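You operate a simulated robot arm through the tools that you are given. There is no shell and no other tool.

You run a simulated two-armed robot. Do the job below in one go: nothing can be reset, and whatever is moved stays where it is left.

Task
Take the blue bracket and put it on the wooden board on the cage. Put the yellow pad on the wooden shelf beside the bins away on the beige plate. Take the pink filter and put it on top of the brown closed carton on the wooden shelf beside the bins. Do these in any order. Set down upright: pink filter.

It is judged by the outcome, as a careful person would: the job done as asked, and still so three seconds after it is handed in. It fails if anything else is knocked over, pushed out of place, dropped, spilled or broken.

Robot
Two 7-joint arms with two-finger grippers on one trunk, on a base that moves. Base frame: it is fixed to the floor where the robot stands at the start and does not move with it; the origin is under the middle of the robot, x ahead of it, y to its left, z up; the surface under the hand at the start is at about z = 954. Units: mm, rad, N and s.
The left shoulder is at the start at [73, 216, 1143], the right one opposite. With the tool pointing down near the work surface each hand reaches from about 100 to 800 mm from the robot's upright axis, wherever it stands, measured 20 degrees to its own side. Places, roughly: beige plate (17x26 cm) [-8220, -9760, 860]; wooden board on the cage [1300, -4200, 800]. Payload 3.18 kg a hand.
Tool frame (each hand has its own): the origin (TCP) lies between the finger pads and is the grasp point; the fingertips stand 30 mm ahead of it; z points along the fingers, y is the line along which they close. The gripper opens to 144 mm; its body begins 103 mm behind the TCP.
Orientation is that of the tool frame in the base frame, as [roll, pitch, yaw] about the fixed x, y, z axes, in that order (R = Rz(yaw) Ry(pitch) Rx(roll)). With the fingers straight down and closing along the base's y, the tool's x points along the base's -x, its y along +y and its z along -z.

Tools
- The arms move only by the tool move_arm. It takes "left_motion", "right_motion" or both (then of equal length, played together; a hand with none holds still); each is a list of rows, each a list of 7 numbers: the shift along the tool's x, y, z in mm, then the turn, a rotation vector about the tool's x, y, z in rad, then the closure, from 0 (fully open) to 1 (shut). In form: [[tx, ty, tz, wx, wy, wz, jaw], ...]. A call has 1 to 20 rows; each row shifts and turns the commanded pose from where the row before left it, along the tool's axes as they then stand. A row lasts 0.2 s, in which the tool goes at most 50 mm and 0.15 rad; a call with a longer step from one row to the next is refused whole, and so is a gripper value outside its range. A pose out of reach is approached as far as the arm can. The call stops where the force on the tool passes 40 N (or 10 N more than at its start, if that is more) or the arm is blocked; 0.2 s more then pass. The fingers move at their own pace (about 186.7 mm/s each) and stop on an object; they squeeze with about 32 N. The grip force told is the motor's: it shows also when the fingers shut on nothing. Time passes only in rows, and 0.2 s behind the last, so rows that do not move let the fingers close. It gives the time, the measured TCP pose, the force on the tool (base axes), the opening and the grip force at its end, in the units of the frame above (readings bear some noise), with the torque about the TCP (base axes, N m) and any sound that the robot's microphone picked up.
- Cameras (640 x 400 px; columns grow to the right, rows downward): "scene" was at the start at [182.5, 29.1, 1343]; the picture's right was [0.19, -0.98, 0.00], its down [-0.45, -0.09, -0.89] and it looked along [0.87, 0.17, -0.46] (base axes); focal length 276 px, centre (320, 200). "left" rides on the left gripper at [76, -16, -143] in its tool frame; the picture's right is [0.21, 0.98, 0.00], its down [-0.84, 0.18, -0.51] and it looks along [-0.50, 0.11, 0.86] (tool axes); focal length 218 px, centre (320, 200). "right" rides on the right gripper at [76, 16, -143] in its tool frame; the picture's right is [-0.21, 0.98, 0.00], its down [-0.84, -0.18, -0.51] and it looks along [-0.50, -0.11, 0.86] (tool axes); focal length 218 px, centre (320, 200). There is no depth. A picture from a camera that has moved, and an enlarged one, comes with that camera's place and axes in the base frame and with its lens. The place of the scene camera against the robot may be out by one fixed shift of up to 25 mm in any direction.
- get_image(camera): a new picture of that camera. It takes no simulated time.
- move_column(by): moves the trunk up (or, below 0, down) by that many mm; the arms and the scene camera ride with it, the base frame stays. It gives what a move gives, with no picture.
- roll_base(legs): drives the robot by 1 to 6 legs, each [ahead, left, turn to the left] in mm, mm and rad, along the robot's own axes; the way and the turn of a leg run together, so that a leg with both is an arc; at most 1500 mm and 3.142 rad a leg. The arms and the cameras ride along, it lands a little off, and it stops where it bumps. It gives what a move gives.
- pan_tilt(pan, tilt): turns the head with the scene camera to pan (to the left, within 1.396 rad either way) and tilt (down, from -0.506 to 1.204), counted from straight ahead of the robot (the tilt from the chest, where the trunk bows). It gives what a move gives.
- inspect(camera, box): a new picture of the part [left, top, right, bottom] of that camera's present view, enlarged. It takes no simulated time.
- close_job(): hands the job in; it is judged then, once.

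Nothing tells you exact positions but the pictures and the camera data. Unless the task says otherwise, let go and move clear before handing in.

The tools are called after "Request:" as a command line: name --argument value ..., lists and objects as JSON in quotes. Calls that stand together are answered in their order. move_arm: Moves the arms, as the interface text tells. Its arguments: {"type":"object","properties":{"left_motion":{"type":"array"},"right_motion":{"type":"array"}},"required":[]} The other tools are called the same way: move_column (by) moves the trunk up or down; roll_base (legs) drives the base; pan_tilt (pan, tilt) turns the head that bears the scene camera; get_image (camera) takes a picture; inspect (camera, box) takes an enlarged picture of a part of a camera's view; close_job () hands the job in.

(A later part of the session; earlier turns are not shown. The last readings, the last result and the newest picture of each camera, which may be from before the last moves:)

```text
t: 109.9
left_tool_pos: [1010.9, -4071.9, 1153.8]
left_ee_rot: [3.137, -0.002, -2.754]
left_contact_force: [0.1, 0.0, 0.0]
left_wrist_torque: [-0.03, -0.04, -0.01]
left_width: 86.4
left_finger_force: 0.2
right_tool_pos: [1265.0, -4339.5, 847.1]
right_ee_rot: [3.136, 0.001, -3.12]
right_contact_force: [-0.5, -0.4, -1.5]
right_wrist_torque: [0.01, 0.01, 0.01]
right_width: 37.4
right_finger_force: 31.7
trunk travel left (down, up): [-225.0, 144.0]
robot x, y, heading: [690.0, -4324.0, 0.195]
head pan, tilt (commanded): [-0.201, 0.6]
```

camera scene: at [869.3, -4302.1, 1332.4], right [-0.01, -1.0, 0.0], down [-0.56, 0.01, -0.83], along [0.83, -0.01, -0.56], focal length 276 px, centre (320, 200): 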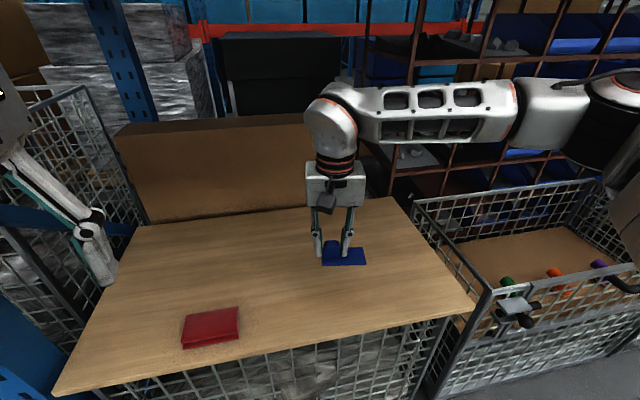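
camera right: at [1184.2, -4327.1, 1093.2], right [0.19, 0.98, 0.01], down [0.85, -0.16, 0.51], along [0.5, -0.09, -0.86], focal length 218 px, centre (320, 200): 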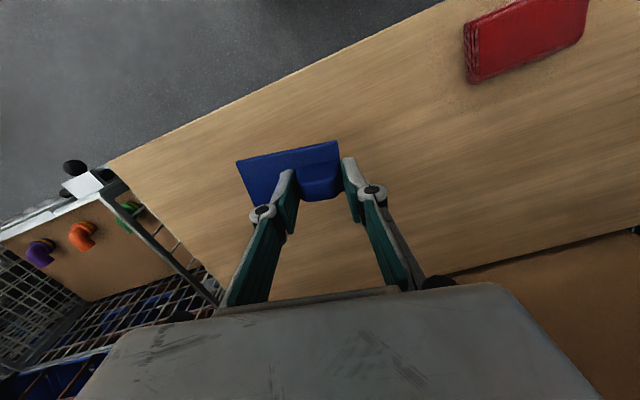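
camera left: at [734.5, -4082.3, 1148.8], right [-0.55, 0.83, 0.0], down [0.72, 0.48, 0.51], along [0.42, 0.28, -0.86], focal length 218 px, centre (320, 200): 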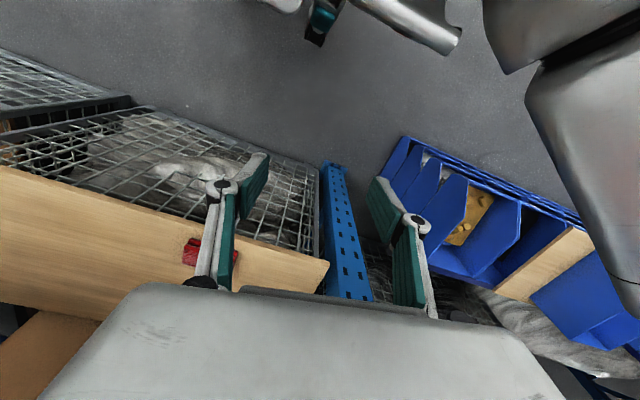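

Request:
move_arm --right_motion '[[0, 0, 3, 0, 0, 0, 0.9], [0, 0, 2, 0, 0, 0, 0.9], [0, 0, 0, 0, 0, 0, 0.9]]'

```text
t: 110.7
left_tool_pos: [1009.7, -4071.5, 1152.7]
left_ee_rot: [3.138, -0.002, -2.753]
left_contact_force: [0.8, -0.4, 0.1]
left_wrist_torque: [-0.02, 0.03, -0.01]
left_width: 86.4
left_finger_force: 0.0
right_tool_pos: [1265.2, -4341.4, 841.3]
right_ee_rot: [3.136, 0.0, -3.119]
right_contact_force: [0.1, 0.4, -1.1]
right_wrist_torque: [0.01, 0.0, -0.02]
right_width: 37.4
right_finger_force: 31.7
trunk travel left (down, up): [-225.0, 144.0]
robot x, y, heading: [691.4, -4326.3, 0.19]
head pan, tilt (commanded): [-0.201, 0.6]
```

Request:
move_arm --right_motion '[[0, 0, 2, 0, 0, 0, 0.9], [0, 0, 2, 0, 0, 0, 0.9], [0, 0, 0, 0, 0, 0, 0.9]]'

Request:
inspect --camera "scene" --box '[260, 160, 420, 320]'

```text
t: 111.5
left_tool_pos: [1011.1, -4071.1, 1152.3]
left_ee_rot: [3.137, -0.002, -2.755]
left_contact_force: [0.8, 0.3, 0.1]
left_wrist_torque: [0.02, 0.02, 0.01]
left_width: 86.2
left_finger_force: 0.1
right_tool_pos: [1266.2, -4341.7, 836.1]
right_ee_rot: [3.134, 0.0, -3.119]
right_contact_force: [0.8, -0.1, -1.7]
right_wrist_torque: [0.0, 0.01, 0.01]
right_width: 37.5
right_finger_force: 31.6
trunk travel left (down, up): [-225.0, 144.0]
robot x, y, heading: [691.0, -4327.5, 0.193]
head pan, tilt (commanded): [-0.201, 0.6]
```

```text
2.50 times, centred on (340, 240) of scene
camera zoom: at [869.9, -4301.4, 1332.2], right [-0.01, -1.0, 0.0], down [-0.56, 0.01, -0.83], along [0.82, -0.01, -0.56], focal length 690 px, centre (270, 100)
```

zoom: 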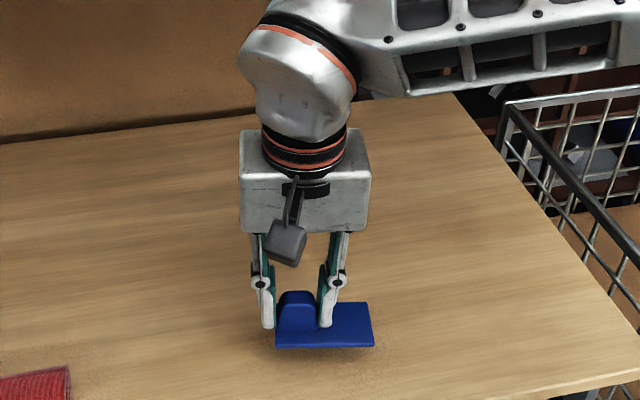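

There's still a thin gap visible. Continuing gently.

Request:
move_arm --right_motion '[[0, 0, 2, 0, 0, 0, 0.9], [0, 0, 2, 0, 0, 0, 0.9], [0, 0, 0, 0, 0, 0, 0.9]]'

Request:
move_arm --right_motion '[[0, 0, 2, 0, 0, 0, 0.9], [0, 0, 0, 0, 0, 0, 0.9]]'

```text
t: 112.3
left_tool_pos: [1010.6, -4071.8, 1153.1]
left_ee_rot: [3.139, -0.001, -2.753]
left_contact_force: [0.2, -0.5, -0.2]
left_wrist_torque: [-0.02, 0.02, 0.01]
left_width: 86.5
left_finger_force: 0.1
right_tool_pos: [1265.1, -4340.7, 834.0]
right_ee_rot: [3.135, 0.0, -3.118]
right_contact_force: [-0.7, 0.3, -1.4]
right_wrist_torque: [0.04, 0.02, 0.01]
right_width: 37.5
right_finger_force: 32.6
trunk travel left (down, up): [-225.0, 144.0]
robot x, y, heading: [689.6, -4328.9, 0.192]
head pan, tilt (commanded): [-0.201, 0.6]
```

```text
t: 112.9
left_tool_pos: [1011.1, -4073.1, 1153.0]
left_ee_rot: [3.139, -0.002, -2.754]
left_contact_force: [0.9, 0.5, 1.0]
left_wrist_torque: [0.0, -0.01, 0.0]
left_width: 86.2
left_finger_force: 0.1
right_tool_pos: [1265.3, -4341.2, 831.3]
right_ee_rot: [3.135, 0.001, -3.118]
right_contact_force: [-0.5, 0.7, -1.6]
right_wrist_torque: [0.01, 0.0, -0.01]
right_width: 37.7
right_finger_force: 32.4
trunk travel left (down, up): [-225.0, 144.0]
robot x, y, heading: [690.1, -4329.2, 0.191]
head pan, tilt (commanded): [-0.201, 0.6]
```

Request:
move_arm --right_motion '[[0, 0, 2, 0, 0, 0, 0.9], [0, 0, 0, 0, 0, 0, 0.9]]'

Request:
inspect --camera "scene" --box '[290, 200, 400, 310]'

```text
t: 113.5
left_tool_pos: [1010.9, -4071.4, 1152.6]
left_ee_rot: [3.14, -0.002, -2.754]
left_contact_force: [0.2, 0.4, 0.4]
left_wrist_torque: [-0.02, 0.02, -0.01]
left_width: 86.4
left_finger_force: 0.1
right_tool_pos: [1264.9, -4341.3, 827.9]
right_ee_rot: [3.134, 0.001, -3.119]
right_contact_force: [1.2, 0.3, -0.9]
right_wrist_torque: [0.03, 0.0, 0.03]
right_width: 37.3
right_finger_force: 31.4
trunk travel left (down, up): [-225.0, 144.0]
robot x, y, heading: [691.3, -4328.6, 0.194]
head pan, tilt (commanded): [-0.201, 0.6]
```

```text
3.64 times, centred on (345, 255) of scene
camera zoom: at [869.9, -4301.4, 1332.2], right [-0.01, -1.0, 0.0], down [-0.56, 0.01, -0.83], along [0.82, -0.01, -0.56], focal length 1004 px, centre (229, 0)
```

zoom: 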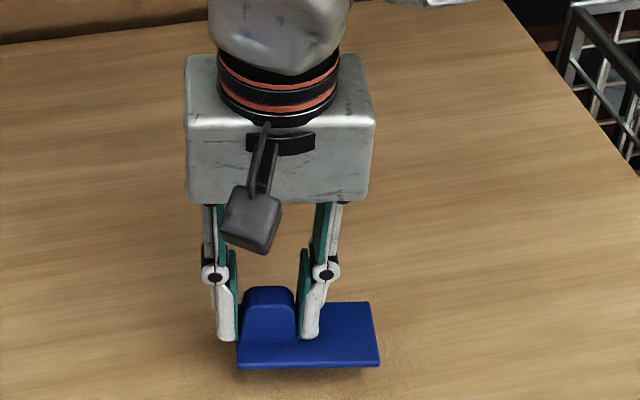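

Still a few millimetres above the board. Continuing.

Request:
move_arm --right_motion '[[0, 0, 2, 0, 0, 0, 0.9], [0, 0, 1.5, 0, 0, 0, 0.9], [0, 0, 0, 0, 0, 0, 0.9]]'

Request:
move_arm --right_motion '[[0, 0, 1.5, 0, 0, 0, 0.9], [0, 0, 1.5, 0, 0, 0, 0.9], [0, 0, 0, 0, 0, 0, 0.9]]'

```text
t: 114.3
left_tool_pos: [1010.6, -4072.2, 1152.2]
left_ee_rot: [3.14, -0.002, -2.754]
left_contact_force: [-0.3, -0.2, -0.6]
left_wrist_torque: [-0.05, 0.01, 0.02]
left_width: 86.6
left_finger_force: 0.0
right_tool_pos: [1265.7, -4341.4, 825.8]
right_ee_rot: [3.135, 0.001, -3.12]
right_contact_force: [-0.3, 0.1, -1.7]
right_wrist_torque: [0.02, 0.01, 0.0]
right_width: 37.6
right_finger_force: 32.1
trunk travel left (down, up): [-225.0, 144.0]
robot x, y, heading: [688.4, -4325.9, 0.196]
head pan, tilt (commanded): [-0.201, 0.6]
```

```text
t: 115.1
left_tool_pos: [1011.4, -4072.3, 1152.0]
left_ee_rot: [3.138, -0.001, -2.755]
left_contact_force: [-0.7, -0.8, -0.1]
left_wrist_torque: [-0.01, 0.05, 0.05]
left_width: 86.4
left_finger_force: 0.0
right_tool_pos: [1264.6, -4339.9, 821.2]
right_ee_rot: [3.135, 0.001, -3.121]
right_contact_force: [0.5, -0.1, -1.6]
right_wrist_torque: [0.03, 0.0, 0.0]
right_width: 37.4
right_finger_force: 31.8
trunk travel left (down, up): [-225.0, 144.0]
robot x, y, heading: [692.6, -4328.5, 0.188]
head pan, tilt (commanded): [-0.201, 0.6]
```

Request:
move_arm --right_motion '[[0, 0, 1.5, 0, 0, 0, 0.9], [0, 0, 1.5, 0, 0, 0, 0.9], [0, 0, 0, 0, 0, 0, 0.9]]'

Request:
inspect --camera "scene" --box '[290, 200, 400, 310]'

Request:
get_image --camera "right"

```text
t: 115.9
left_tool_pos: [1010.2, -4072.0, 1152.8]
left_ee_rot: [3.139, -0.002, -2.753]
left_contact_force: [-0.2, -0.5, -0.6]
left_wrist_torque: [0.01, -0.03, -0.04]
left_width: 86.3
left_finger_force: 0.0
right_tool_pos: [1265.0, -4340.4, 820.4]
right_ee_rot: [3.135, 0.0, -3.12]
right_contact_force: [0.5, -0.6, -1.6]
right_wrist_torque: [0.04, -0.03, -0.01]
right_width: 37.5
right_finger_force: 32.2
trunk travel left (down, up): [-225.0, 144.0]
robot x, y, heading: [687.5, -4331.0, 0.187]
head pan, tilt (commanded): [-0.201, 0.6]
```

```text
3.64 times, centred on (345, 255) of scene
camera zoom: at [869.9, -4301.4, 1332.2], right [-0.01, -1.0, 0.0], down [-0.56, 0.01, -0.83], along [0.82, -0.01, -0.56], focal length 1004 px, centre (229, 0)
```

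zoom: 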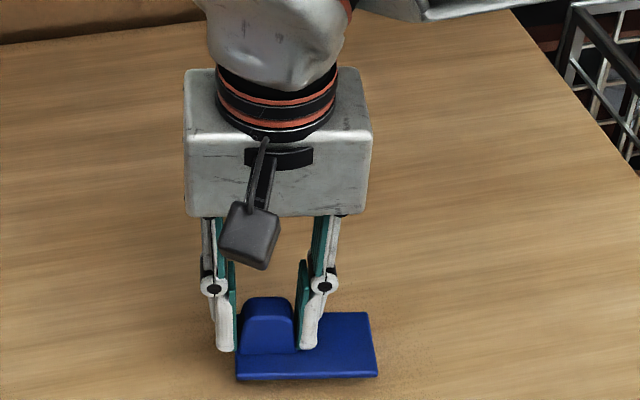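

```text
taken
camera right: at [1187.1, -4326.6, 962.5], right [0.19, 0.98, 0.01], down [0.85, -0.16, 0.51], along [0.5, -0.09, -0.86], focal length 218 px, centre (320, 200)
```

right: 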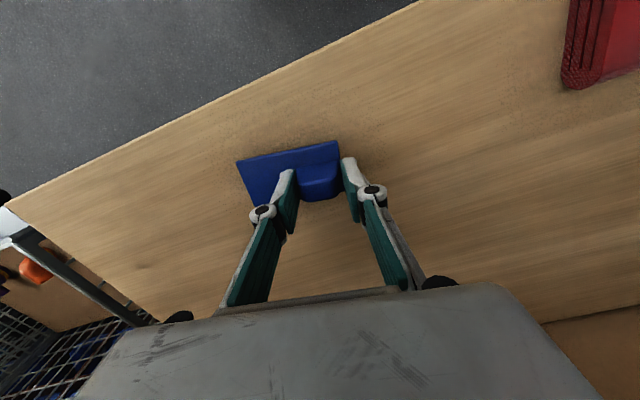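

Gap is narrowing; a few more small steps.

Request:
move_arm --right_motion '[[0, 0, 1.5, 0, 0, 0, 0.9], [0, 0, 1.5, 0, 0, 0, 0.9], [0, 0, 0, 0, 0, 0, 0.9]]'

Request:
move_arm --right_motion '[[0, 0, 1.5, 0, 0, 0, 0.9], [0, 0, 1.5, 0, 0, 0, 0.9], [0, 0, 0, 0, 0, 0, 0.9]]'

```text
t: 116.7
left_tool_pos: [1010.5, -4071.8, 1152.8]
left_ee_rot: [3.139, -0.002, -2.755]
left_contact_force: [0.2, 0.1, -0.3]
left_wrist_torque: [-0.01, -0.01, -0.01]
left_width: 86.2
left_finger_force: 0.0
right_tool_pos: [1264.3, -4340.5, 816.7]
right_ee_rot: [3.133, 0.0, -3.118]
right_contact_force: [-0.1, -0.5, -1.8]
right_wrist_torque: [-0.02, 0.01, -0.03]
right_width: 37.5
right_finger_force: 32.6
trunk travel left (down, up): [-225.0, 144.0]
robot x, y, heading: [690.1, -4324.6, 0.194]
head pan, tilt (commanded): [-0.201, 0.6]
```

```text
t: 117.5
left_tool_pos: [1010.5, -4071.3, 1153.4]
left_ee_rot: [3.137, -0.002, -2.753]
left_contact_force: [-0.2, -0.4, -1.0]
left_wrist_torque: [0.01, 0.01, 0.0]
left_width: 86.4
left_finger_force: 0.1
right_tool_pos: [1264.9, -4341.0, 814.7]
right_ee_rot: [3.134, 0.001, -3.119]
right_contact_force: [0.0, 0.2, -1.9]
right_wrist_torque: [-0.01, 0.0, -0.01]
right_width: 37.4
right_finger_force: 31.9
trunk travel left (down, up): [-225.0, 144.0]
robot x, y, heading: [690.9, -4326.9, 0.192]
head pan, tilt (commanded): [-0.201, 0.6]
```

By triangulating the board corner, its surface is nearer z≈760–770, so there are still several millimetres to go.

Request:
move_arm --right_motion '[[0, 0, 2, 0, 0, 0, 0.9], [0, 0, 2, 0, 0, 0, 0.9], [0, 0, 0, 0, 0, 0, 0.9]]'

Request:
move_arm --right_motion '[[0, 0, 2, 0, 0, 0, 0.9], [0, 0, 2, 0, 0, 0, 0.9], [0, 0, 0, 0, 0, 0, 0.9]]'

Request:
inspect --camera "scene" --box '[290, 200, 400, 310]'

```text
t: 118.3
left_tool_pos: [1010.4, -4072.7, 1152.9]
left_ee_rot: [3.138, -0.001, -2.754]
left_contact_force: [0.6, -0.3, 0.3]
left_wrist_torque: [0.0, -0.02, -0.01]
left_width: 86.4
left_finger_force: 0.0
right_tool_pos: [1265.5, -4340.3, 808.8]
right_ee_rot: [3.133, -0.001, -3.118]
right_contact_force: [-0.5, 0.1, -1.7]
right_wrist_torque: [0.03, 0.08, 0.01]
right_width: 37.3
right_finger_force: 32.6
trunk travel left (down, up): [-225.0, 144.0]
robot x, y, heading: [692.2, -4325.4, 0.188]
head pan, tilt (commanded): [-0.201, 0.6]
```

```text
t: 119.1
left_tool_pos: [1011.0, -4071.7, 1152.7]
left_ee_rot: [3.14, 0.0, -2.753]
left_contact_force: [-0.5, -0.2, 0.0]
left_wrist_torque: [0.03, -0.01, 0.01]
left_width: 86.1
left_finger_force: 0.1
right_tool_pos: [1263.8, -4338.6, 806.7]
right_ee_rot: [3.133, 0.0, -3.119]
right_contact_force: [0.1, 0.2, -1.8]
right_wrist_torque: [-0.02, 0.02, -0.04]
right_width: 37.4
right_finger_force: 31.4
trunk travel left (down, up): [-225.0, 144.0]
robot x, y, heading: [688.4, -4324.7, 0.187]
head pan, tilt (commanded): [-0.201, 0.6]
```

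```text
3.64 times, centred on (345, 255) of scene
camera zoom: at [869.9, -4301.4, 1332.3], right [-0.01, -1.0, 0.0], down [-0.56, 0.01, -0.83], along [0.82, -0.01, -0.56], focal length 1004 px, centre (229, 0)
```

zoom: 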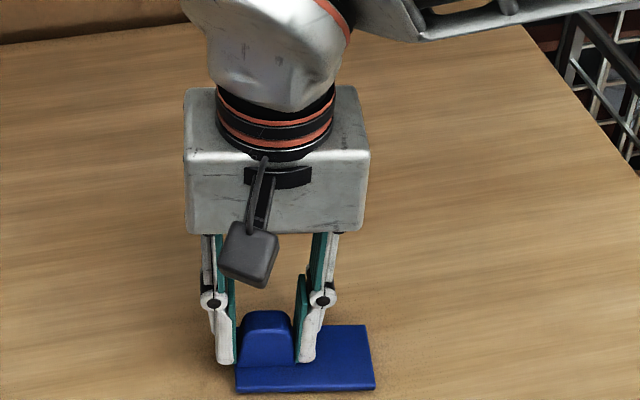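

Request:
move_arm --right_motion '[[0, 0, 1.5, 0, 0, 0, 0.9], [0, 0, 1.5, 0, 0, 0, 0.9], [0, 0, 0, 0, 0, 0, 0.9]]'

Request:
move_arm --right_motion '[[0, 0, 1.5, 0, 0, 0, 0.9], [0, 0, 1.5, 0, 0, 0, 0.9], [0, 0, 0, 0, 0, 0, 0.9]]'

```text
t: 119.9
left_tool_pos: [1010.1, -4071.6, 1154.0]
left_ee_rot: [3.137, -0.004, -2.754]
left_contact_force: [-0.2, -0.4, 0.2]
left_wrist_torque: [0.04, 0.03, -0.05]
left_width: 86.4
left_finger_force: 0.0
right_tool_pos: [1264.7, -4342.7, 802.4]
right_ee_rot: [3.134, -0.001, -3.119]
right_contact_force: [-0.3, 0.5, -1.6]
right_wrist_torque: [0.06, 0.01, 0.0]
right_width: 37.1
right_finger_force: 32.2
trunk travel left (down, up): [-225.0, 144.0]
robot x, y, heading: [688.9, -4326.4, 0.189]
head pan, tilt (commanded): [-0.201, 0.6]
```

```text
t: 120.7
left_tool_pos: [1009.4, -4070.6, 1152.2]
left_ee_rot: [3.137, -0.002, -2.754]
left_contact_force: [-0.2, -1.4, 0.1]
left_wrist_torque: [0.01, -0.01, 0.0]
left_width: 86.5
left_finger_force: 0.1
right_tool_pos: [1263.7, -4341.9, 801.0]
right_ee_rot: [3.134, 0.002, -3.118]
right_contact_force: [-0.1, 1.3, 5.2]
right_wrist_torque: [-0.12, -0.08, -0.04]
right_width: 37.2
right_finger_force: 32.4
trunk travel left (down, up): [-225.0, 144.0]
robot x, y, heading: [687.3, -4332.7, 0.189]
head pan, tilt (commanded): [-0.201, 0.6]
```

Contact felt (~7 N), so the bracket rests on the board. Opening the fingers gently and lifting away.

Request:
move_arm --right_motion '[[0, 0, 0, 0, 0, 0, 0.73], [0, 0, 0, 0, 0, 0, 0.69], [0, 0, 0, 0, 0, 0, 0.63], [0, 0, 0, 0, 0, 0, 0.55], [0, 0, 0, 0, 0, 0, 0.5], [0, 0, 0, 0, 0, 0, 0.5]]'

Request:
inspect --camera "scene" --box '[290, 200, 400, 310]'

```text
t: 122.1
left_tool_pos: [1010.4, -4071.9, 1152.3]
left_ee_rot: [3.136, -0.003, -2.753]
left_contact_force: [-0.1, 0.2, -0.7]
left_wrist_torque: [0.01, -0.01, -0.01]
left_width: 86.4
left_finger_force: 0.0
right_tool_pos: [1264.1, -4341.7, 800.2]
right_ee_rot: [3.134, -0.001, -3.118]
right_contact_force: [0.1, 0.2, -0.5]
right_wrist_torque: [0.0, 0.04, 0.02]
right_width: 71.8
right_finger_force: 0.1
trunk travel left (down, up): [-225.0, 144.0]
robot x, y, heading: [688.1, -4325.1, 0.192]
head pan, tilt (commanded): [-0.201, 0.6]
```

```text
3.64 times, centred on (345, 255) of scene
camera zoom: at [869.8, -4301.4, 1332.3], right [-0.01, -1.0, 0.0], down [-0.56, 0.01, -0.83], along [0.83, -0.01, -0.56], focal length 1004 px, centre (229, 0)
```

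zoom: 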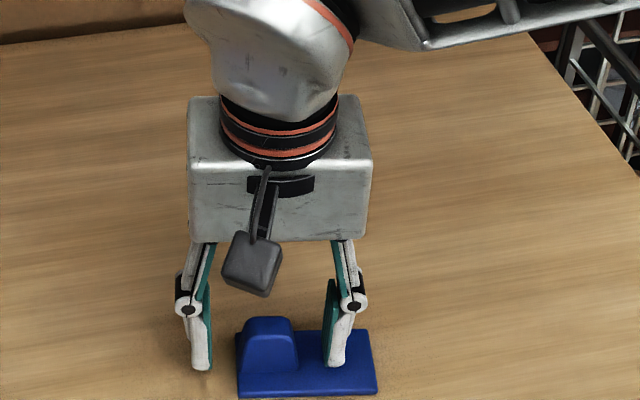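

Released cleanly. Lifting straight up and retracting the right hand.

Request:
move_arm --right_motion '[[0, 0, -20, 0, 0, 0, 0.5], [0, 0, -30, 0, 0, 0, 0.5], [0, 0, -40, 0, 0, 0, 0.5], [0, 0, -40, 0, 0, 0, 0.5], [15, -12, -40, 0, 0, 0, 0.5], [25, -20, -30, 0, 0, 0, 0.5], [25, -20, -30, 0, 0, 0, 0.5], [25, -20, -30, 0, 0, 0, 0.5], [25, -20, -25, 0, 0, 0, 0.5], [25, -20, -20, 0, 0, 0, 0.5], [25, -20, 0, 0, 0, 0, 0.5], [25, -20, 0, 0, 0, 0, 0.5], [0, 0, 0, 0, 0, 0, 0.5]]'

Request:
get_image --camera "scene"

Request:
inspect --camera "scene" --box '[160, 200, 440, 380]'

```text
t: 124.9
left_tool_pos: [1010.6, -4071.1, 1152.8]
left_ee_rot: [3.138, -0.003, -2.753]
left_contact_force: [0.0, 0.1, 0.0]
left_wrist_torque: [-0.03, 0.02, 0.04]
left_width: 86.3
left_finger_force: 0.1
right_tool_pos: [1077.4, -4501.5, 1106.7]
right_ee_rot: [3.136, 0.0, -3.12]
right_contact_force: [-0.4, -0.8, -0.5]
right_wrist_torque: [-0.04, 0.05, -0.05]
right_width: 71.9
right_finger_force: 0.0
trunk travel left (down, up): [-225.0, 144.0]
robot x, y, heading: [686.8, -4326.5, 0.191]
head pan, tilt (commanded): [-0.201, 0.6]
```

```text
taken
camera scene: at [870.2, -4300.9, 1332.2], right [-0.01, -1.0, 0.0], down [-0.57, 0.01, -0.82], along [0.82, -0.01, -0.57], focal length 276 px, centre (320, 200)
```

scene: 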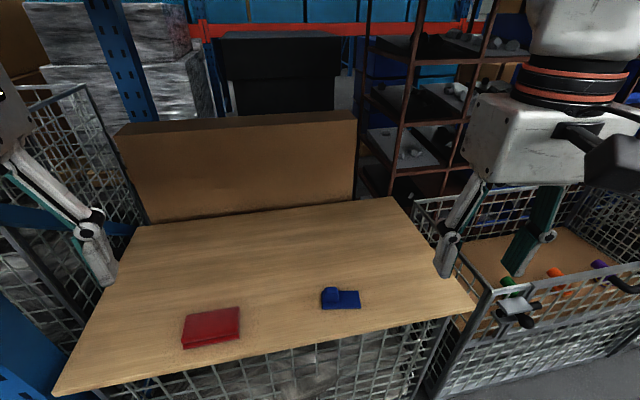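

```text
2.22 times, centred on (300, 290) of scene
camera zoom: at [870.2, -4300.9, 1332.2], right [-0.01, -1.0, 0.0], down [-0.57, 0.01, -0.82], along [0.82, -0.01, -0.57], focal length 613 px, centre (364, 0)
```

zoom: 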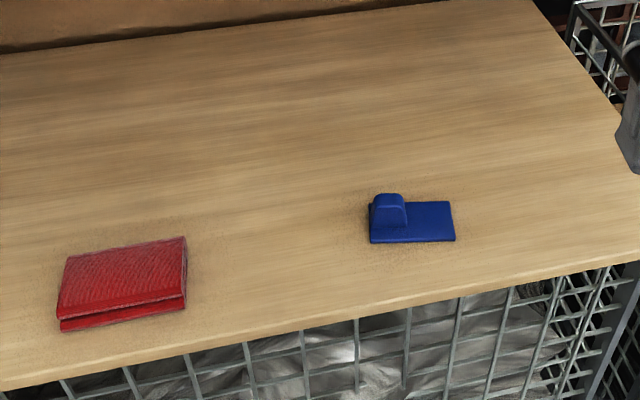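

The bracket stands properly on the board and nothing else moved. Now I'll back away and turn toward the beige plate's area to scout the route and the plate (and check for any other yellow pads).

Request:
roll_base --legs '[[-600, 0, 0], [0, 0, -1.4], [0, 0, -1.2]]'

Request:
pan_tilt --pan -0.1 --tilt 0.1

Request:
get_image --camera "scene"

```text
t: 134.6
left_tool_pos: [-18.4, -4830.8, 1152.6]
left_ee_rot: [3.138, -0.002, 0.978]
left_contact_force: [0.1, 0.1, -0.2]
left_wrist_torque: [0.0, -0.02, 0.01]
left_width: 86.6
left_finger_force: 0.0
right_tool_pos: [-312.9, -4512.3, 1106.1]
right_ee_rot: [3.135, -0.001, 0.613]
right_contact_force: [-0.1, 0.4, 0.9]
right_wrist_torque: [0.03, 0.01, -0.01]
right_width: 71.7
right_finger_force: 0.1
trunk travel left (down, up): [-225.0, 144.0]
robot x, y, heading: [105.5, -4440.7, -2.364]
head pan, tilt (commanded): [-0.201, 0.6]
```

```text
t: 135.6
left_tool_pos: [-17.5, -4832.4, 1152.3]
left_ee_rot: [3.137, -0.002, 0.977]
left_contact_force: [-1.0, -0.8, 1.0]
left_wrist_torque: [-0.02, 0.0, 0.05]
left_width: 86.4
left_finger_force: 0.1
right_tool_pos: [-312.1, -4512.9, 1107.1]
right_ee_rot: [3.135, -0.001, 0.614]
right_contact_force: [0.3, 0.2, -0.3]
right_wrist_torque: [-0.02, -0.04, 0.04]
right_width: 72.0
right_finger_force: 0.0
trunk travel left (down, up): [-225.0, 144.0]
robot x, y, heading: [106.4, -4439.6, -2.36]
head pan, tilt (commanded): [-0.099, 0.099]
```

```text
taken
camera scene: at [-3.4, -4542.0, 1378.3], right [-0.63, 0.78, 0.0], down [0.08, 0.06, -0.99], along [-0.77, -0.63, -0.1], focal length 276 px, centre (320, 200)
```

scene: 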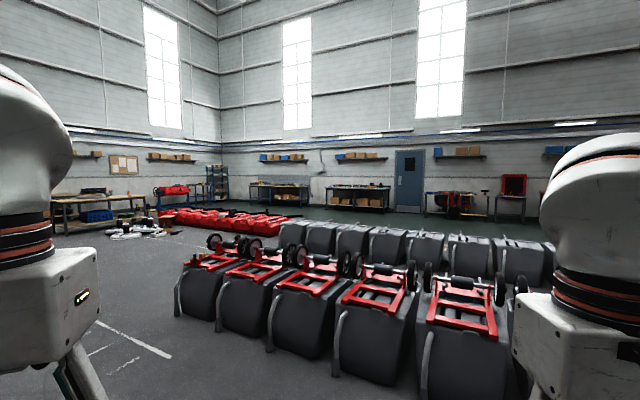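

The plate should appear near pixel (352, 187), on a bench along the far wall. Zooming in telescopically.

Request:
inspect --camera "scene" --box '[315, 165, 395, 215]'

Request:
inspect --camera "scene" --box '[335, 178, 375, 198]'

Request:
inspect --camera "scene" --box '[240, 170, 320, 220]'

Request:
inspect --camera "scene" --box '[400, 160, 540, 230]'

```text
8.00 times, centred on (355, 190) of scene
camera zoom: at [-3.4, -4542.0, 1378.3], right [-0.63, 0.78, 0.0], down [0.08, 0.06, -0.99], along [-0.77, -0.63, -0.1], focal length 2208 px, centre (40, 280)
```

zoom: 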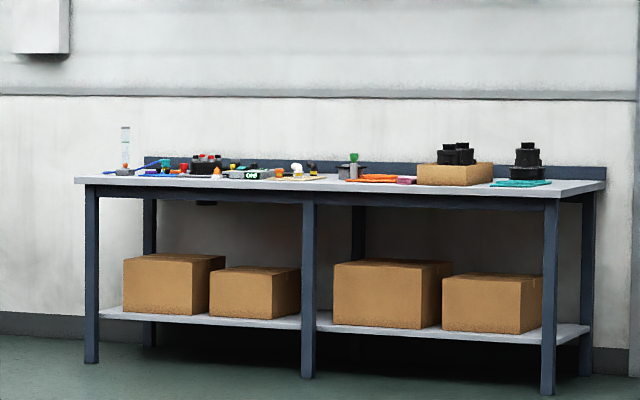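

```text
16.00 times, centred on (355, 188) of scene
camera zoom: at [-3.4, -4542.0, 1378.3], right [-0.63, 0.78, 0.0], down [0.08, 0.06, -0.99], along [-0.77, -0.63, -0.1], focal length 4416 px, centre (-240, 392)
```

zoom: 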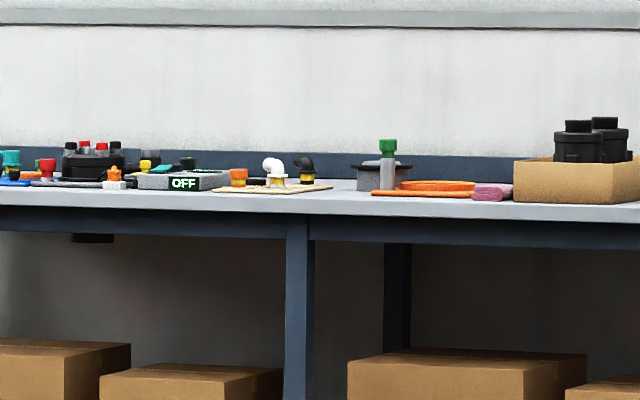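

```text
8.00 times, centred on (280, 195) of scene
camera zoom: at [-3.4, -4542.0, 1378.3], right [-0.63, 0.78, 0.0], down [0.08, 0.06, -0.99], along [-0.77, -0.63, -0.1], focal length 2208 px, centre (640, 240)
```

zoom: 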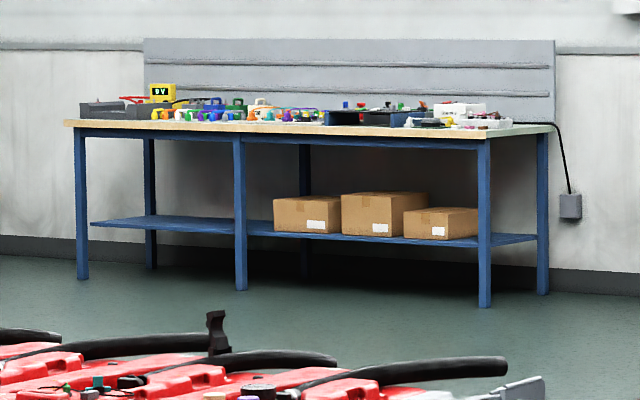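

```text
4.57 times, centred on (470, 195) of scene
camera zoom: at [-3.4, -4542.0, 1378.3], right [-0.63, 0.78, 0.0], down [0.08, 0.06, -0.99], along [-0.77, -0.63, -0.1], focal length 1262 px, centre (-366, 223)
```

zoom: 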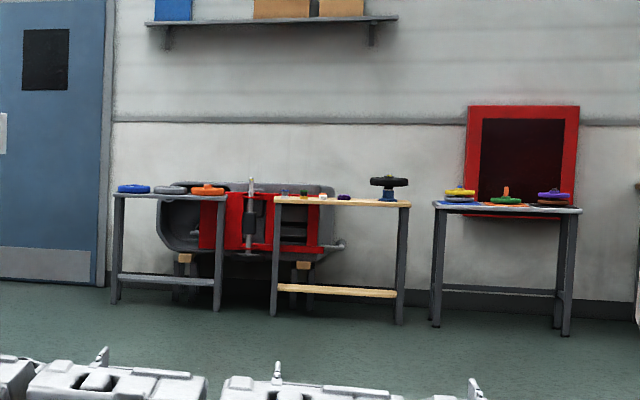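

The bench with the beige plate is visible. I'll zoom in more to see what's on it.

Request:
inspect --camera "scene" --box '[346, 184, 360, 192]'

Request:
inspect --camera "scene" --box '[335, 184, 349, 192]'

Request:
inspect --camera "scene" --box '[358, 184, 372, 192]'

Request:
inspect --camera "scene" --box '[325, 182, 339, 190]'

```text
16.00 times, centred on (353, 188) of scene
camera zoom: at [-3.4, -4542.0, 1378.3], right [-0.63, 0.78, 0.0], down [0.08, 0.06, -0.99], along [-0.77, -0.63, -0.1], focal length 4416 px, centre (-208, 392)
```

zoom: 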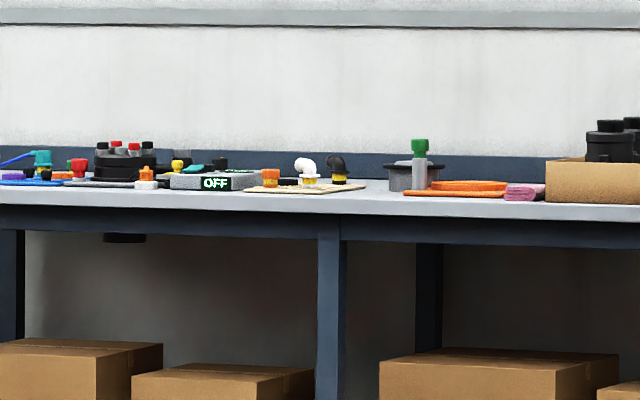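

```text
16.00 times, centred on (342, 188) of scene
camera zoom: at [-3.4, -4542.0, 1378.3], right [-0.63, 0.78, 0.0], down [0.08, 0.06, -0.99], along [-0.77, -0.63, -0.1], focal length 4416 px, centre (-32, 392)
```

zoom: 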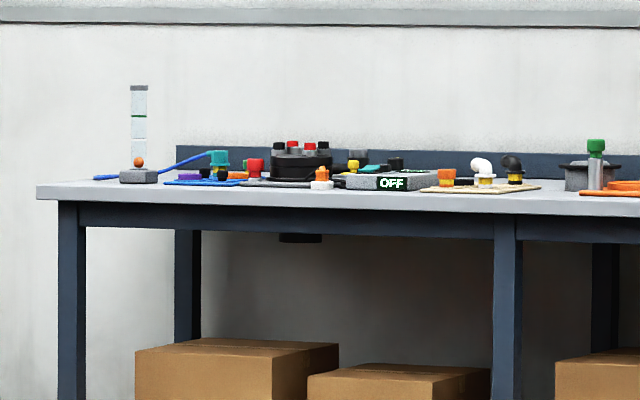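

```text
16.00 times, centred on (365, 188) of scene
camera zoom: at [-3.4, -4542.0, 1378.3], right [-0.63, 0.78, 0.0], down [0.08, 0.06, -0.99], along [-0.77, -0.63, -0.1], focal length 4416 px, centre (-400, 392)
```

zoom: 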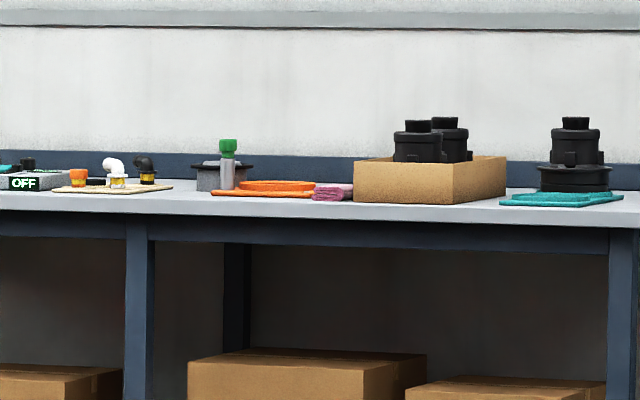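

```text
16.00 times, centred on (332, 186) of scene
camera zoom: at [-3.4, -4542.0, 1378.3], right [-0.63, 0.78, 0.0], down [0.08, 0.06, -0.99], along [-0.77, -0.63, -0.1], focal length 4416 px, centre (128, 424)
```

zoom: 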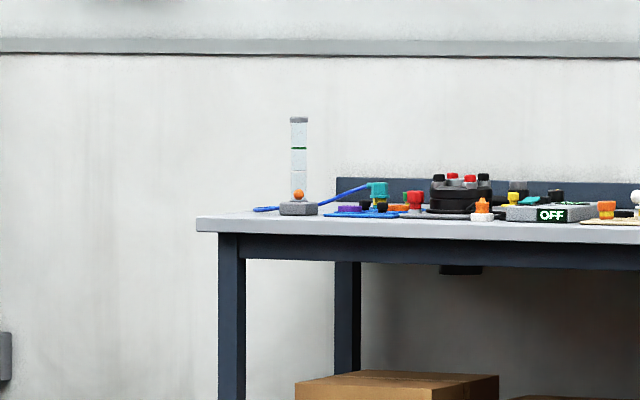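

The beige plate already holds a few small fittings but has room. I'll telescope over the other benches for similar "yellow pad" objects to settle which item is meant.

Request:
inspect --camera "scene" --box '[255, 178, 285, 198]'

Request:
inspect --camera "scene" --box '[283, 178, 313, 198]'

Request:
inspect --camera "scene" --box '[460, 178, 500, 203]'

Request:
inspect --camera "scene" --box '[50, 175, 150, 240]'

Request:
inspect --camera "scene" --box '[420, 178, 465, 203]'

```text
16.00 times, centred on (270, 188) of scene
camera zoom: at [-3.4, -4542.0, 1378.3], right [-0.63, 0.78, 0.0], down [0.08, 0.06, -0.99], along [-0.77, -0.63, -0.1], focal length 4416 px, centre (1120, 392)
```

zoom: 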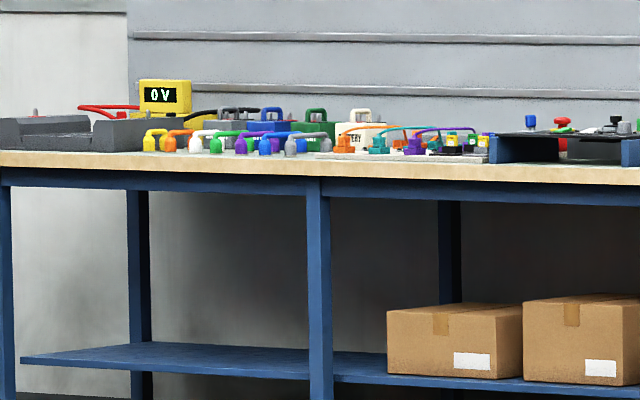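

```text
16.00 times, centred on (298, 188) of scene
camera zoom: at [-3.4, -4542.0, 1378.3], right [-0.63, 0.78, 0.0], down [0.08, 0.06, -0.99], along [-0.77, -0.63, -0.1], focal length 4416 px, centre (672, 392)
```

zoom: 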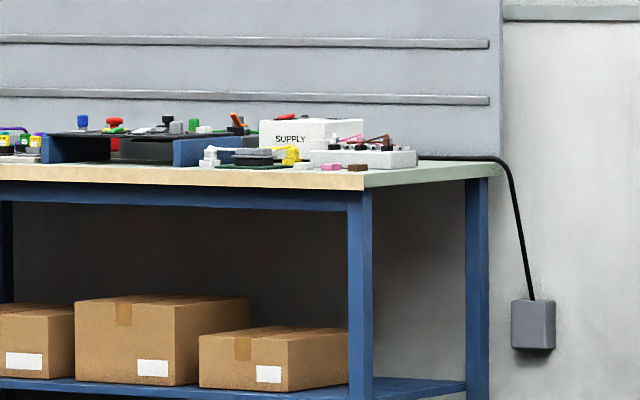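

```text
16.00 times, centred on (480, 190) of scene
camera zoom: at [-3.4, -4542.0, 1378.3], right [-0.63, 0.78, 0.0], down [0.08, 0.06, -0.99], along [-0.77, -0.63, -0.1], focal length 4416 px, centre (-2240, 352)
```

zoom: 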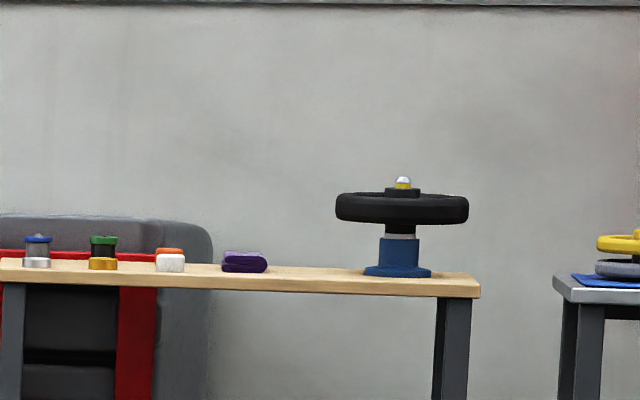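

```text
6.15 times, centred on (100, 208) of scene
camera zoom: at [-3.4, -4542.0, 1378.3], right [-0.63, 0.78, 0.0], down [0.08, 0.06, -0.99], along [-0.77, -0.63, -0.1], focal length 1698 px, centre (1674, 154)
```

zoom: 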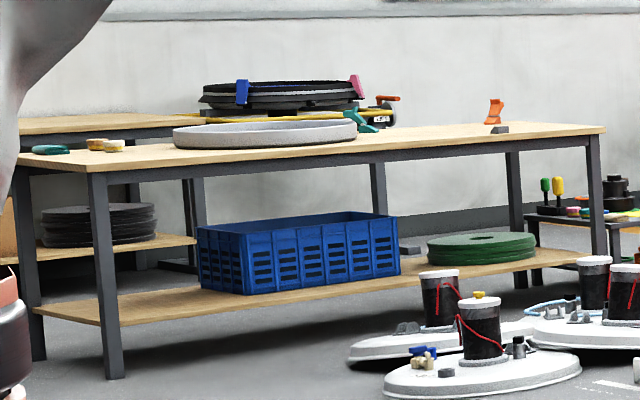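

```text
14.22 times, centred on (442, 190) of scene
camera zoom: at [-3.4, -4542.0, 1378.3], right [-0.63, 0.78, 0.0], down [0.08, 0.06, -0.99], along [-0.77, -0.63, -0.1], focal length 3925 px, centre (-1422, 335)
```

zoom: 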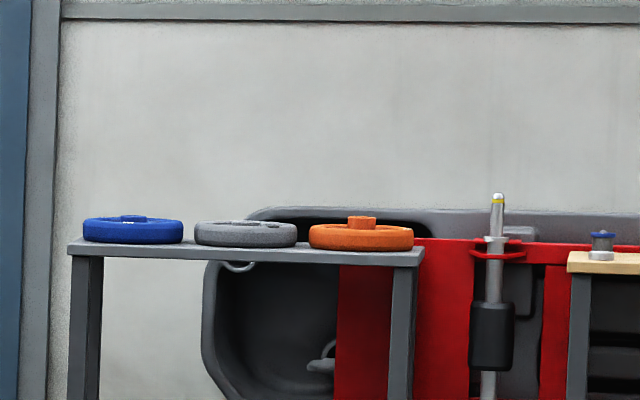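

This hall builds floor scrubbers, so a "pad" here is an abrasive scrubbing pad: the yellow textured pad with the gray grip on the shelf matches "yellow pad" (the other yellow piece is explicitly labelled BASE). I'll drive back to the shelf to fetch it.

Request:
roll_base --legs '[[0, 0, -1.1], [0, 0, -1.06], [1200, 100, 0], [1500, 0, 0]]'

Request:
pan_tilt --pan 0 --tilt 0.2

Request:
get_image --camera "scene"

```text
t: 154.2
left_tool_pos: [-733.3, -1467.7, 1155.1]
left_ee_rot: [3.138, -0.003, -1.199]
left_contact_force: [-0.4, -0.3, -0.6]
left_wrist_torque: [0.0, -0.02, 0.02]
left_width: 86.4
left_finger_force: 0.0
right_tool_pos: [-304.8, -1406.2, 1106.7]
right_ee_rot: [3.134, -0.002, -1.56]
right_contact_force: [-0.1, 0.8, -0.4]
right_wrist_torque: [-0.03, 0.04, -0.01]
right_width: 72.1
right_finger_force: 0.0
trunk travel left (down, up): [-225.0, 144.0]
robot x, y, heading: [-482.1, -1790.9, 1.75]
head pan, tilt (commanded): [-0.099, 0.099]
```

```text
t: 154.9
left_tool_pos: [-734.9, -1467.6, 1153.4]
left_ee_rot: [3.136, -0.002, -1.195]
left_contact_force: [0.1, -0.4, 0.2]
left_wrist_torque: [0.01, 0.0, 0.03]
left_width: 86.5
left_finger_force: 0.0
right_tool_pos: [-304.4, -1407.8, 1107.3]
right_ee_rot: [3.135, -0.001, -1.559]
right_contact_force: [-1.0, -0.2, 0.6]
right_wrist_torque: [0.03, 0.0, -0.04]
right_width: 72.1
right_finger_force: 0.1
trunk travel left (down, up): [-225.0, 144.0]
robot x, y, heading: [-481.0, -1789.2, 1.752]
head pan, tilt (commanded): [0.0, 0.201]
```

```text
taken
camera scene: at [-497.5, -1612.5, 1369.1], right [0.98, 0.18, 0.0], down [0.04, -0.2, -0.98], along [-0.17, 0.96, -0.2], focal length 276 px, centre (320, 200)
```

scene: 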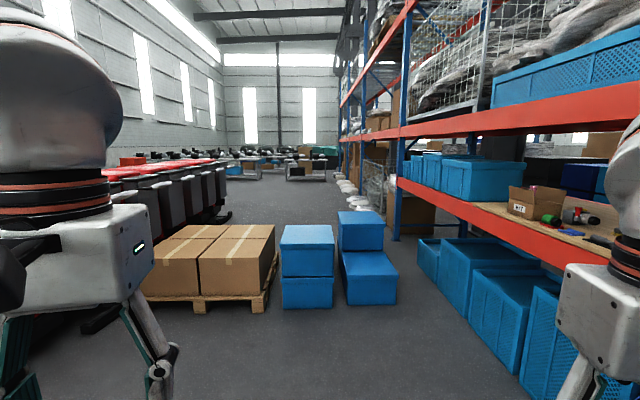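

The way is clear up to the pallet and blue boxes beyond the shelf. I'll drive 1.45 m and turn to face the shelf.

Request:
roll_base --legs '[[1450, 0, 0], [0, 0, -1.565]]'

Request:
pan_tilt --pan 0 --tilt 0.35

Request:
get_image --camera "scene"

Request:
inspect --camera "scene" --box '[240, 160, 480, 280]'

```text
t: 165.9
left_tool_pos: [-451.1, -99.9, 1152.0]
left_ee_rot: [3.138, -0.001, -2.722]
left_contact_force: [0.6, -0.5, -0.5]
left_wrist_torque: [0.0, -0.02, 0.0]
left_width: 86.4
left_finger_force: 0.0
right_tool_pos: [-371.5, -525.4, 1106.3]
right_ee_rot: [3.135, 0.0, -3.088]
right_contact_force: [0.4, -0.8, -0.8]
right_wrist_torque: [0.05, 0.01, 0.0]
right_width: 72.3
right_finger_force: 0.0
trunk travel left (down, up): [-225.0, 144.0]
robot x, y, heading: [-761.8, -362.7, 0.222]
head pan, tilt (commanded): [0.0, 0.201]
```

```text
t: 166.6
left_tool_pos: [-451.2, -99.6, 1153.0]
left_ee_rot: [3.137, -0.002, -2.72]
left_contact_force: [-0.6, -0.4, 0.2]
left_wrist_torque: [0.0, 0.0, 0.0]
left_width: 86.3
left_finger_force: 0.1
right_tool_pos: [-371.3, -525.9, 1106.2]
right_ee_rot: [3.134, 0.001, -3.088]
right_contact_force: [0.4, -0.2, -0.7]
right_wrist_torque: [-0.03, -0.01, -0.01]
right_width: 72.1
right_finger_force: 0.1
trunk travel left (down, up): [-225.0, 144.0]
robot x, y, heading: [-761.7, -362.7, 0.221]
head pan, tilt (commanded): [0.0, 0.351]
```

```text
taken
camera scene: at [-582.5, -314.7, 1355.1], right [0.22, -0.98, 0.0], down [-0.33, -0.08, -0.94], along [0.92, 0.21, -0.34], focal length 276 px, centre (320, 200)
```

scene: 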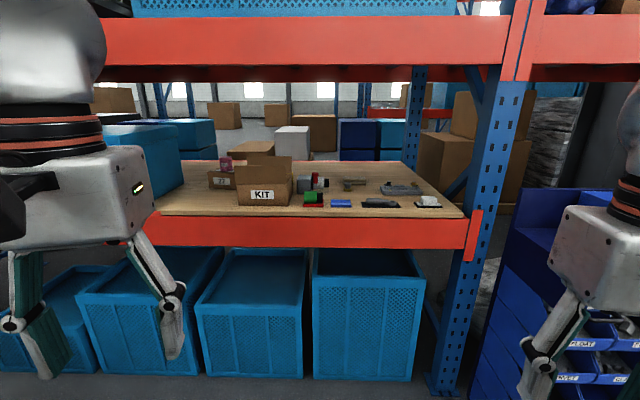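

```text
2.67 times, centred on (360, 220) of scene
camera zoom: at [-582.5, -314.7, 1355.1], right [0.22, -0.98, 0.0], down [-0.33, -0.08, -0.94], along [0.92, 0.21, -0.34], focal length 736 px, centre (213, 147)
```

zoom: 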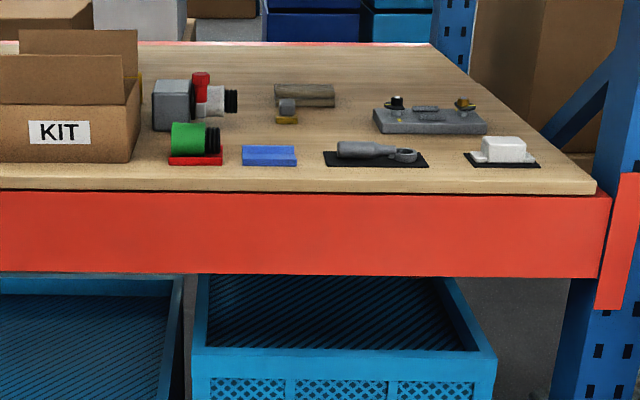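

The pad with the gray grip is visible between the pump and the gray control box. I'll shift the left hand further left so it clears the KIT flaps, then approach the shelf in stages.

Request:
move_arm --left_motion '[[-9, 45, 0, 0, 0, 0, 0.4], [-9, 45, 0, 0, 0, 0, 0.4], [-9, 45, 0, 0, 0, 0, 0.4], [0, 0, 0, 0, 0, 0, 0.4]]'

Request:
roll_base --legs '[[0, 0, -0.033], [500, 113, 0]]'

Request:
get_image --camera "scene"

Request:
get_image --camera "left"

Request:
get_image --camera "right"

```text
t: 167.6
left_tool_pos: [-481.1, 31.9, 1151.6]
left_ee_rot: [3.137, -0.001, -2.722]
left_contact_force: [-0.2, 0.1, 0.4]
left_wrist_torque: [0.05, 0.02, 0.04]
left_width: 86.3
left_finger_force: 0.0
right_tool_pos: [-370.9, -526.4, 1106.5]
right_ee_rot: [3.135, -0.001, -3.088]
right_contact_force: [0.0, -0.7, -0.4]
right_wrist_torque: [0.01, 0.03, -0.01]
right_width: 72.1
right_finger_force: 0.2
trunk travel left (down, up): [-225.0, 144.0]
robot x, y, heading: [-764.8, -364.1, 0.222]
head pan, tilt (commanded): [0.0, 0.351]
```

```text
t: 171.0
left_tool_pos: [6.7, 226.1, 1151.4]
left_ee_rot: [3.138, 0.0, -2.77]
left_contact_force: [-0.1, 0.0, 0.8]
left_wrist_torque: [-0.03, -0.02, 0.0]
left_width: 86.5
left_finger_force: 0.1
right_tool_pos: [90.2, -337.6, 1106.6]
right_ee_rot: [3.136, 0.0, -3.134]
right_contact_force: [-0.7, 0.2, -0.7]
right_wrist_torque: [0.03, 0.02, 0.0]
right_width: 71.9
right_finger_force: 0.0
trunk travel left (down, up): [-225.0, 144.0]
robot x, y, heading: [-296.1, -159.1, 0.175]
head pan, tilt (commanded): [0.0, 0.351]
```

```text
taken
camera scene: at [-110.4, -116.3, 1355.0], right [0.17, -0.98, 0.0], down [-0.34, -0.06, -0.94], along [0.92, 0.16, -0.34], focal length 276 px, centre (320, 200)
```

scene: 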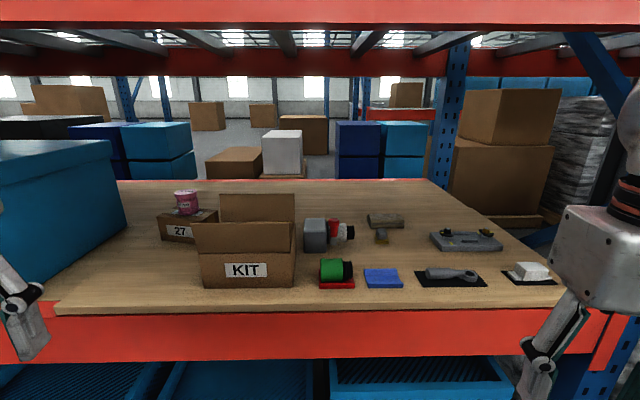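

```text
taken
camera left: at [-58.6, 181.6, 1293.8], right [-0.55, 0.84, 0.0], down [0.72, 0.47, 0.51], along [0.42, 0.28, -0.86], focal length 218 px, centre (320, 200)
```

left: 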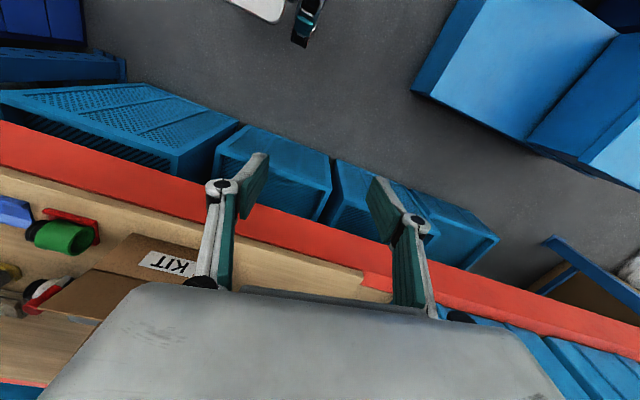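

```text
taken
camera right: at [13.0, -322.4, 1249.1], right [0.2, 0.98, 0.01], down [0.84, -0.18, 0.51], along [0.5, -0.1, -0.86], focal length 218 px, centre (320, 200)
```

right: 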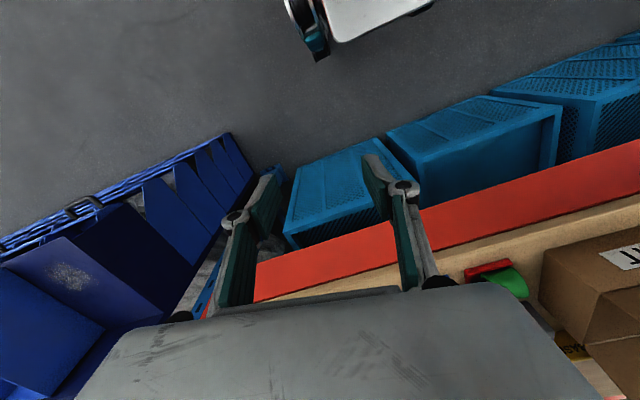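

Positions look fine; the left hand will pass between the KIT box and the big blue bin. Approaching the last 360 mm.

Request:
roll_base --legs '[[200, 0, 0.013], [160, 0, 0]]'

Request:
pan_tilt --pan -0.1 --tilt 0.6

Request:
get_image --camera "scene"

Request:
get_image --camera "right"

```text
t: 173.6
left_tool_pos: [349.6, 296.8, 1151.6]
left_ee_rot: [3.139, -0.003, -2.753]
left_contact_force: [0.2, -0.5, -0.8]
left_wrist_torque: [0.02, 0.02, 0.01]
left_width: 86.2
left_finger_force: 0.0
right_tool_pos: [443.4, -265.7, 1106.7]
right_ee_rot: [3.134, 0.0, -3.117]
right_contact_force: [0.1, 0.4, 0.6]
right_wrist_torque: [-0.01, 0.06, -0.01]
right_width: 72.1
right_finger_force: 0.0
trunk travel left (down, up): [-225.0, 144.0]
robot x, y, heading: [58.9, -92.9, 0.193]
head pan, tilt (commanded): [0.0, 0.351]
```

```text
t: 174.4
left_tool_pos: [349.5, 297.5, 1151.6]
left_ee_rot: [3.138, -0.003, -2.753]
left_contact_force: [0.1, -0.6, 0.0]
left_wrist_torque: [0.01, -0.02, 0.0]
left_width: 86.3
left_finger_force: 0.1
right_tool_pos: [442.6, -266.0, 1106.7]
right_ee_rot: [3.134, 0.001, -3.118]
right_contact_force: [0.6, -1.0, 0.4]
right_wrist_torque: [0.01, 0.02, -0.01]
right_width: 72.1
right_finger_force: 0.1
trunk travel left (down, up): [-225.0, 144.0]
robot x, y, heading: [59.1, -95.1, 0.19]
head pan, tilt (commanded): [-0.099, 0.6]
```

```text
taken
camera scene: at [234.9, -57.4, 1332.4], right [0.09, -1.0, 0.0], down [-0.56, -0.05, -0.83], along [0.82, 0.08, -0.56], focal length 276 px, centre (320, 200)
```

scene: 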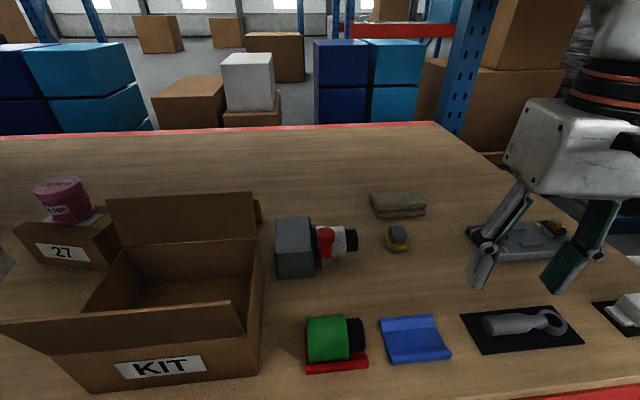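

```text
taken
camera right: at [365.1, -251.5, 1249.2], right [0.18, 0.98, 0.01], down [0.85, -0.16, 0.51], along [0.5, -0.09, -0.86], focal length 218 px, centre (320, 200)
```

right: 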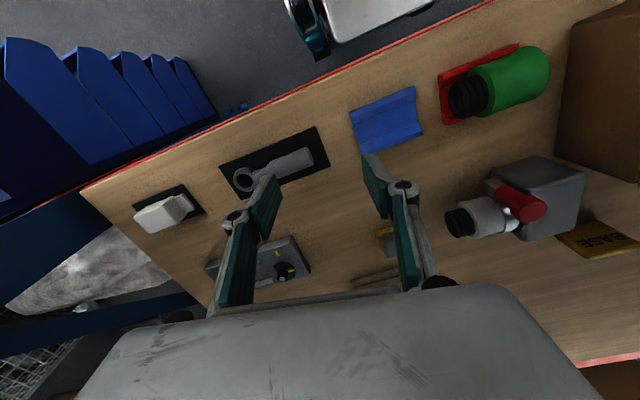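

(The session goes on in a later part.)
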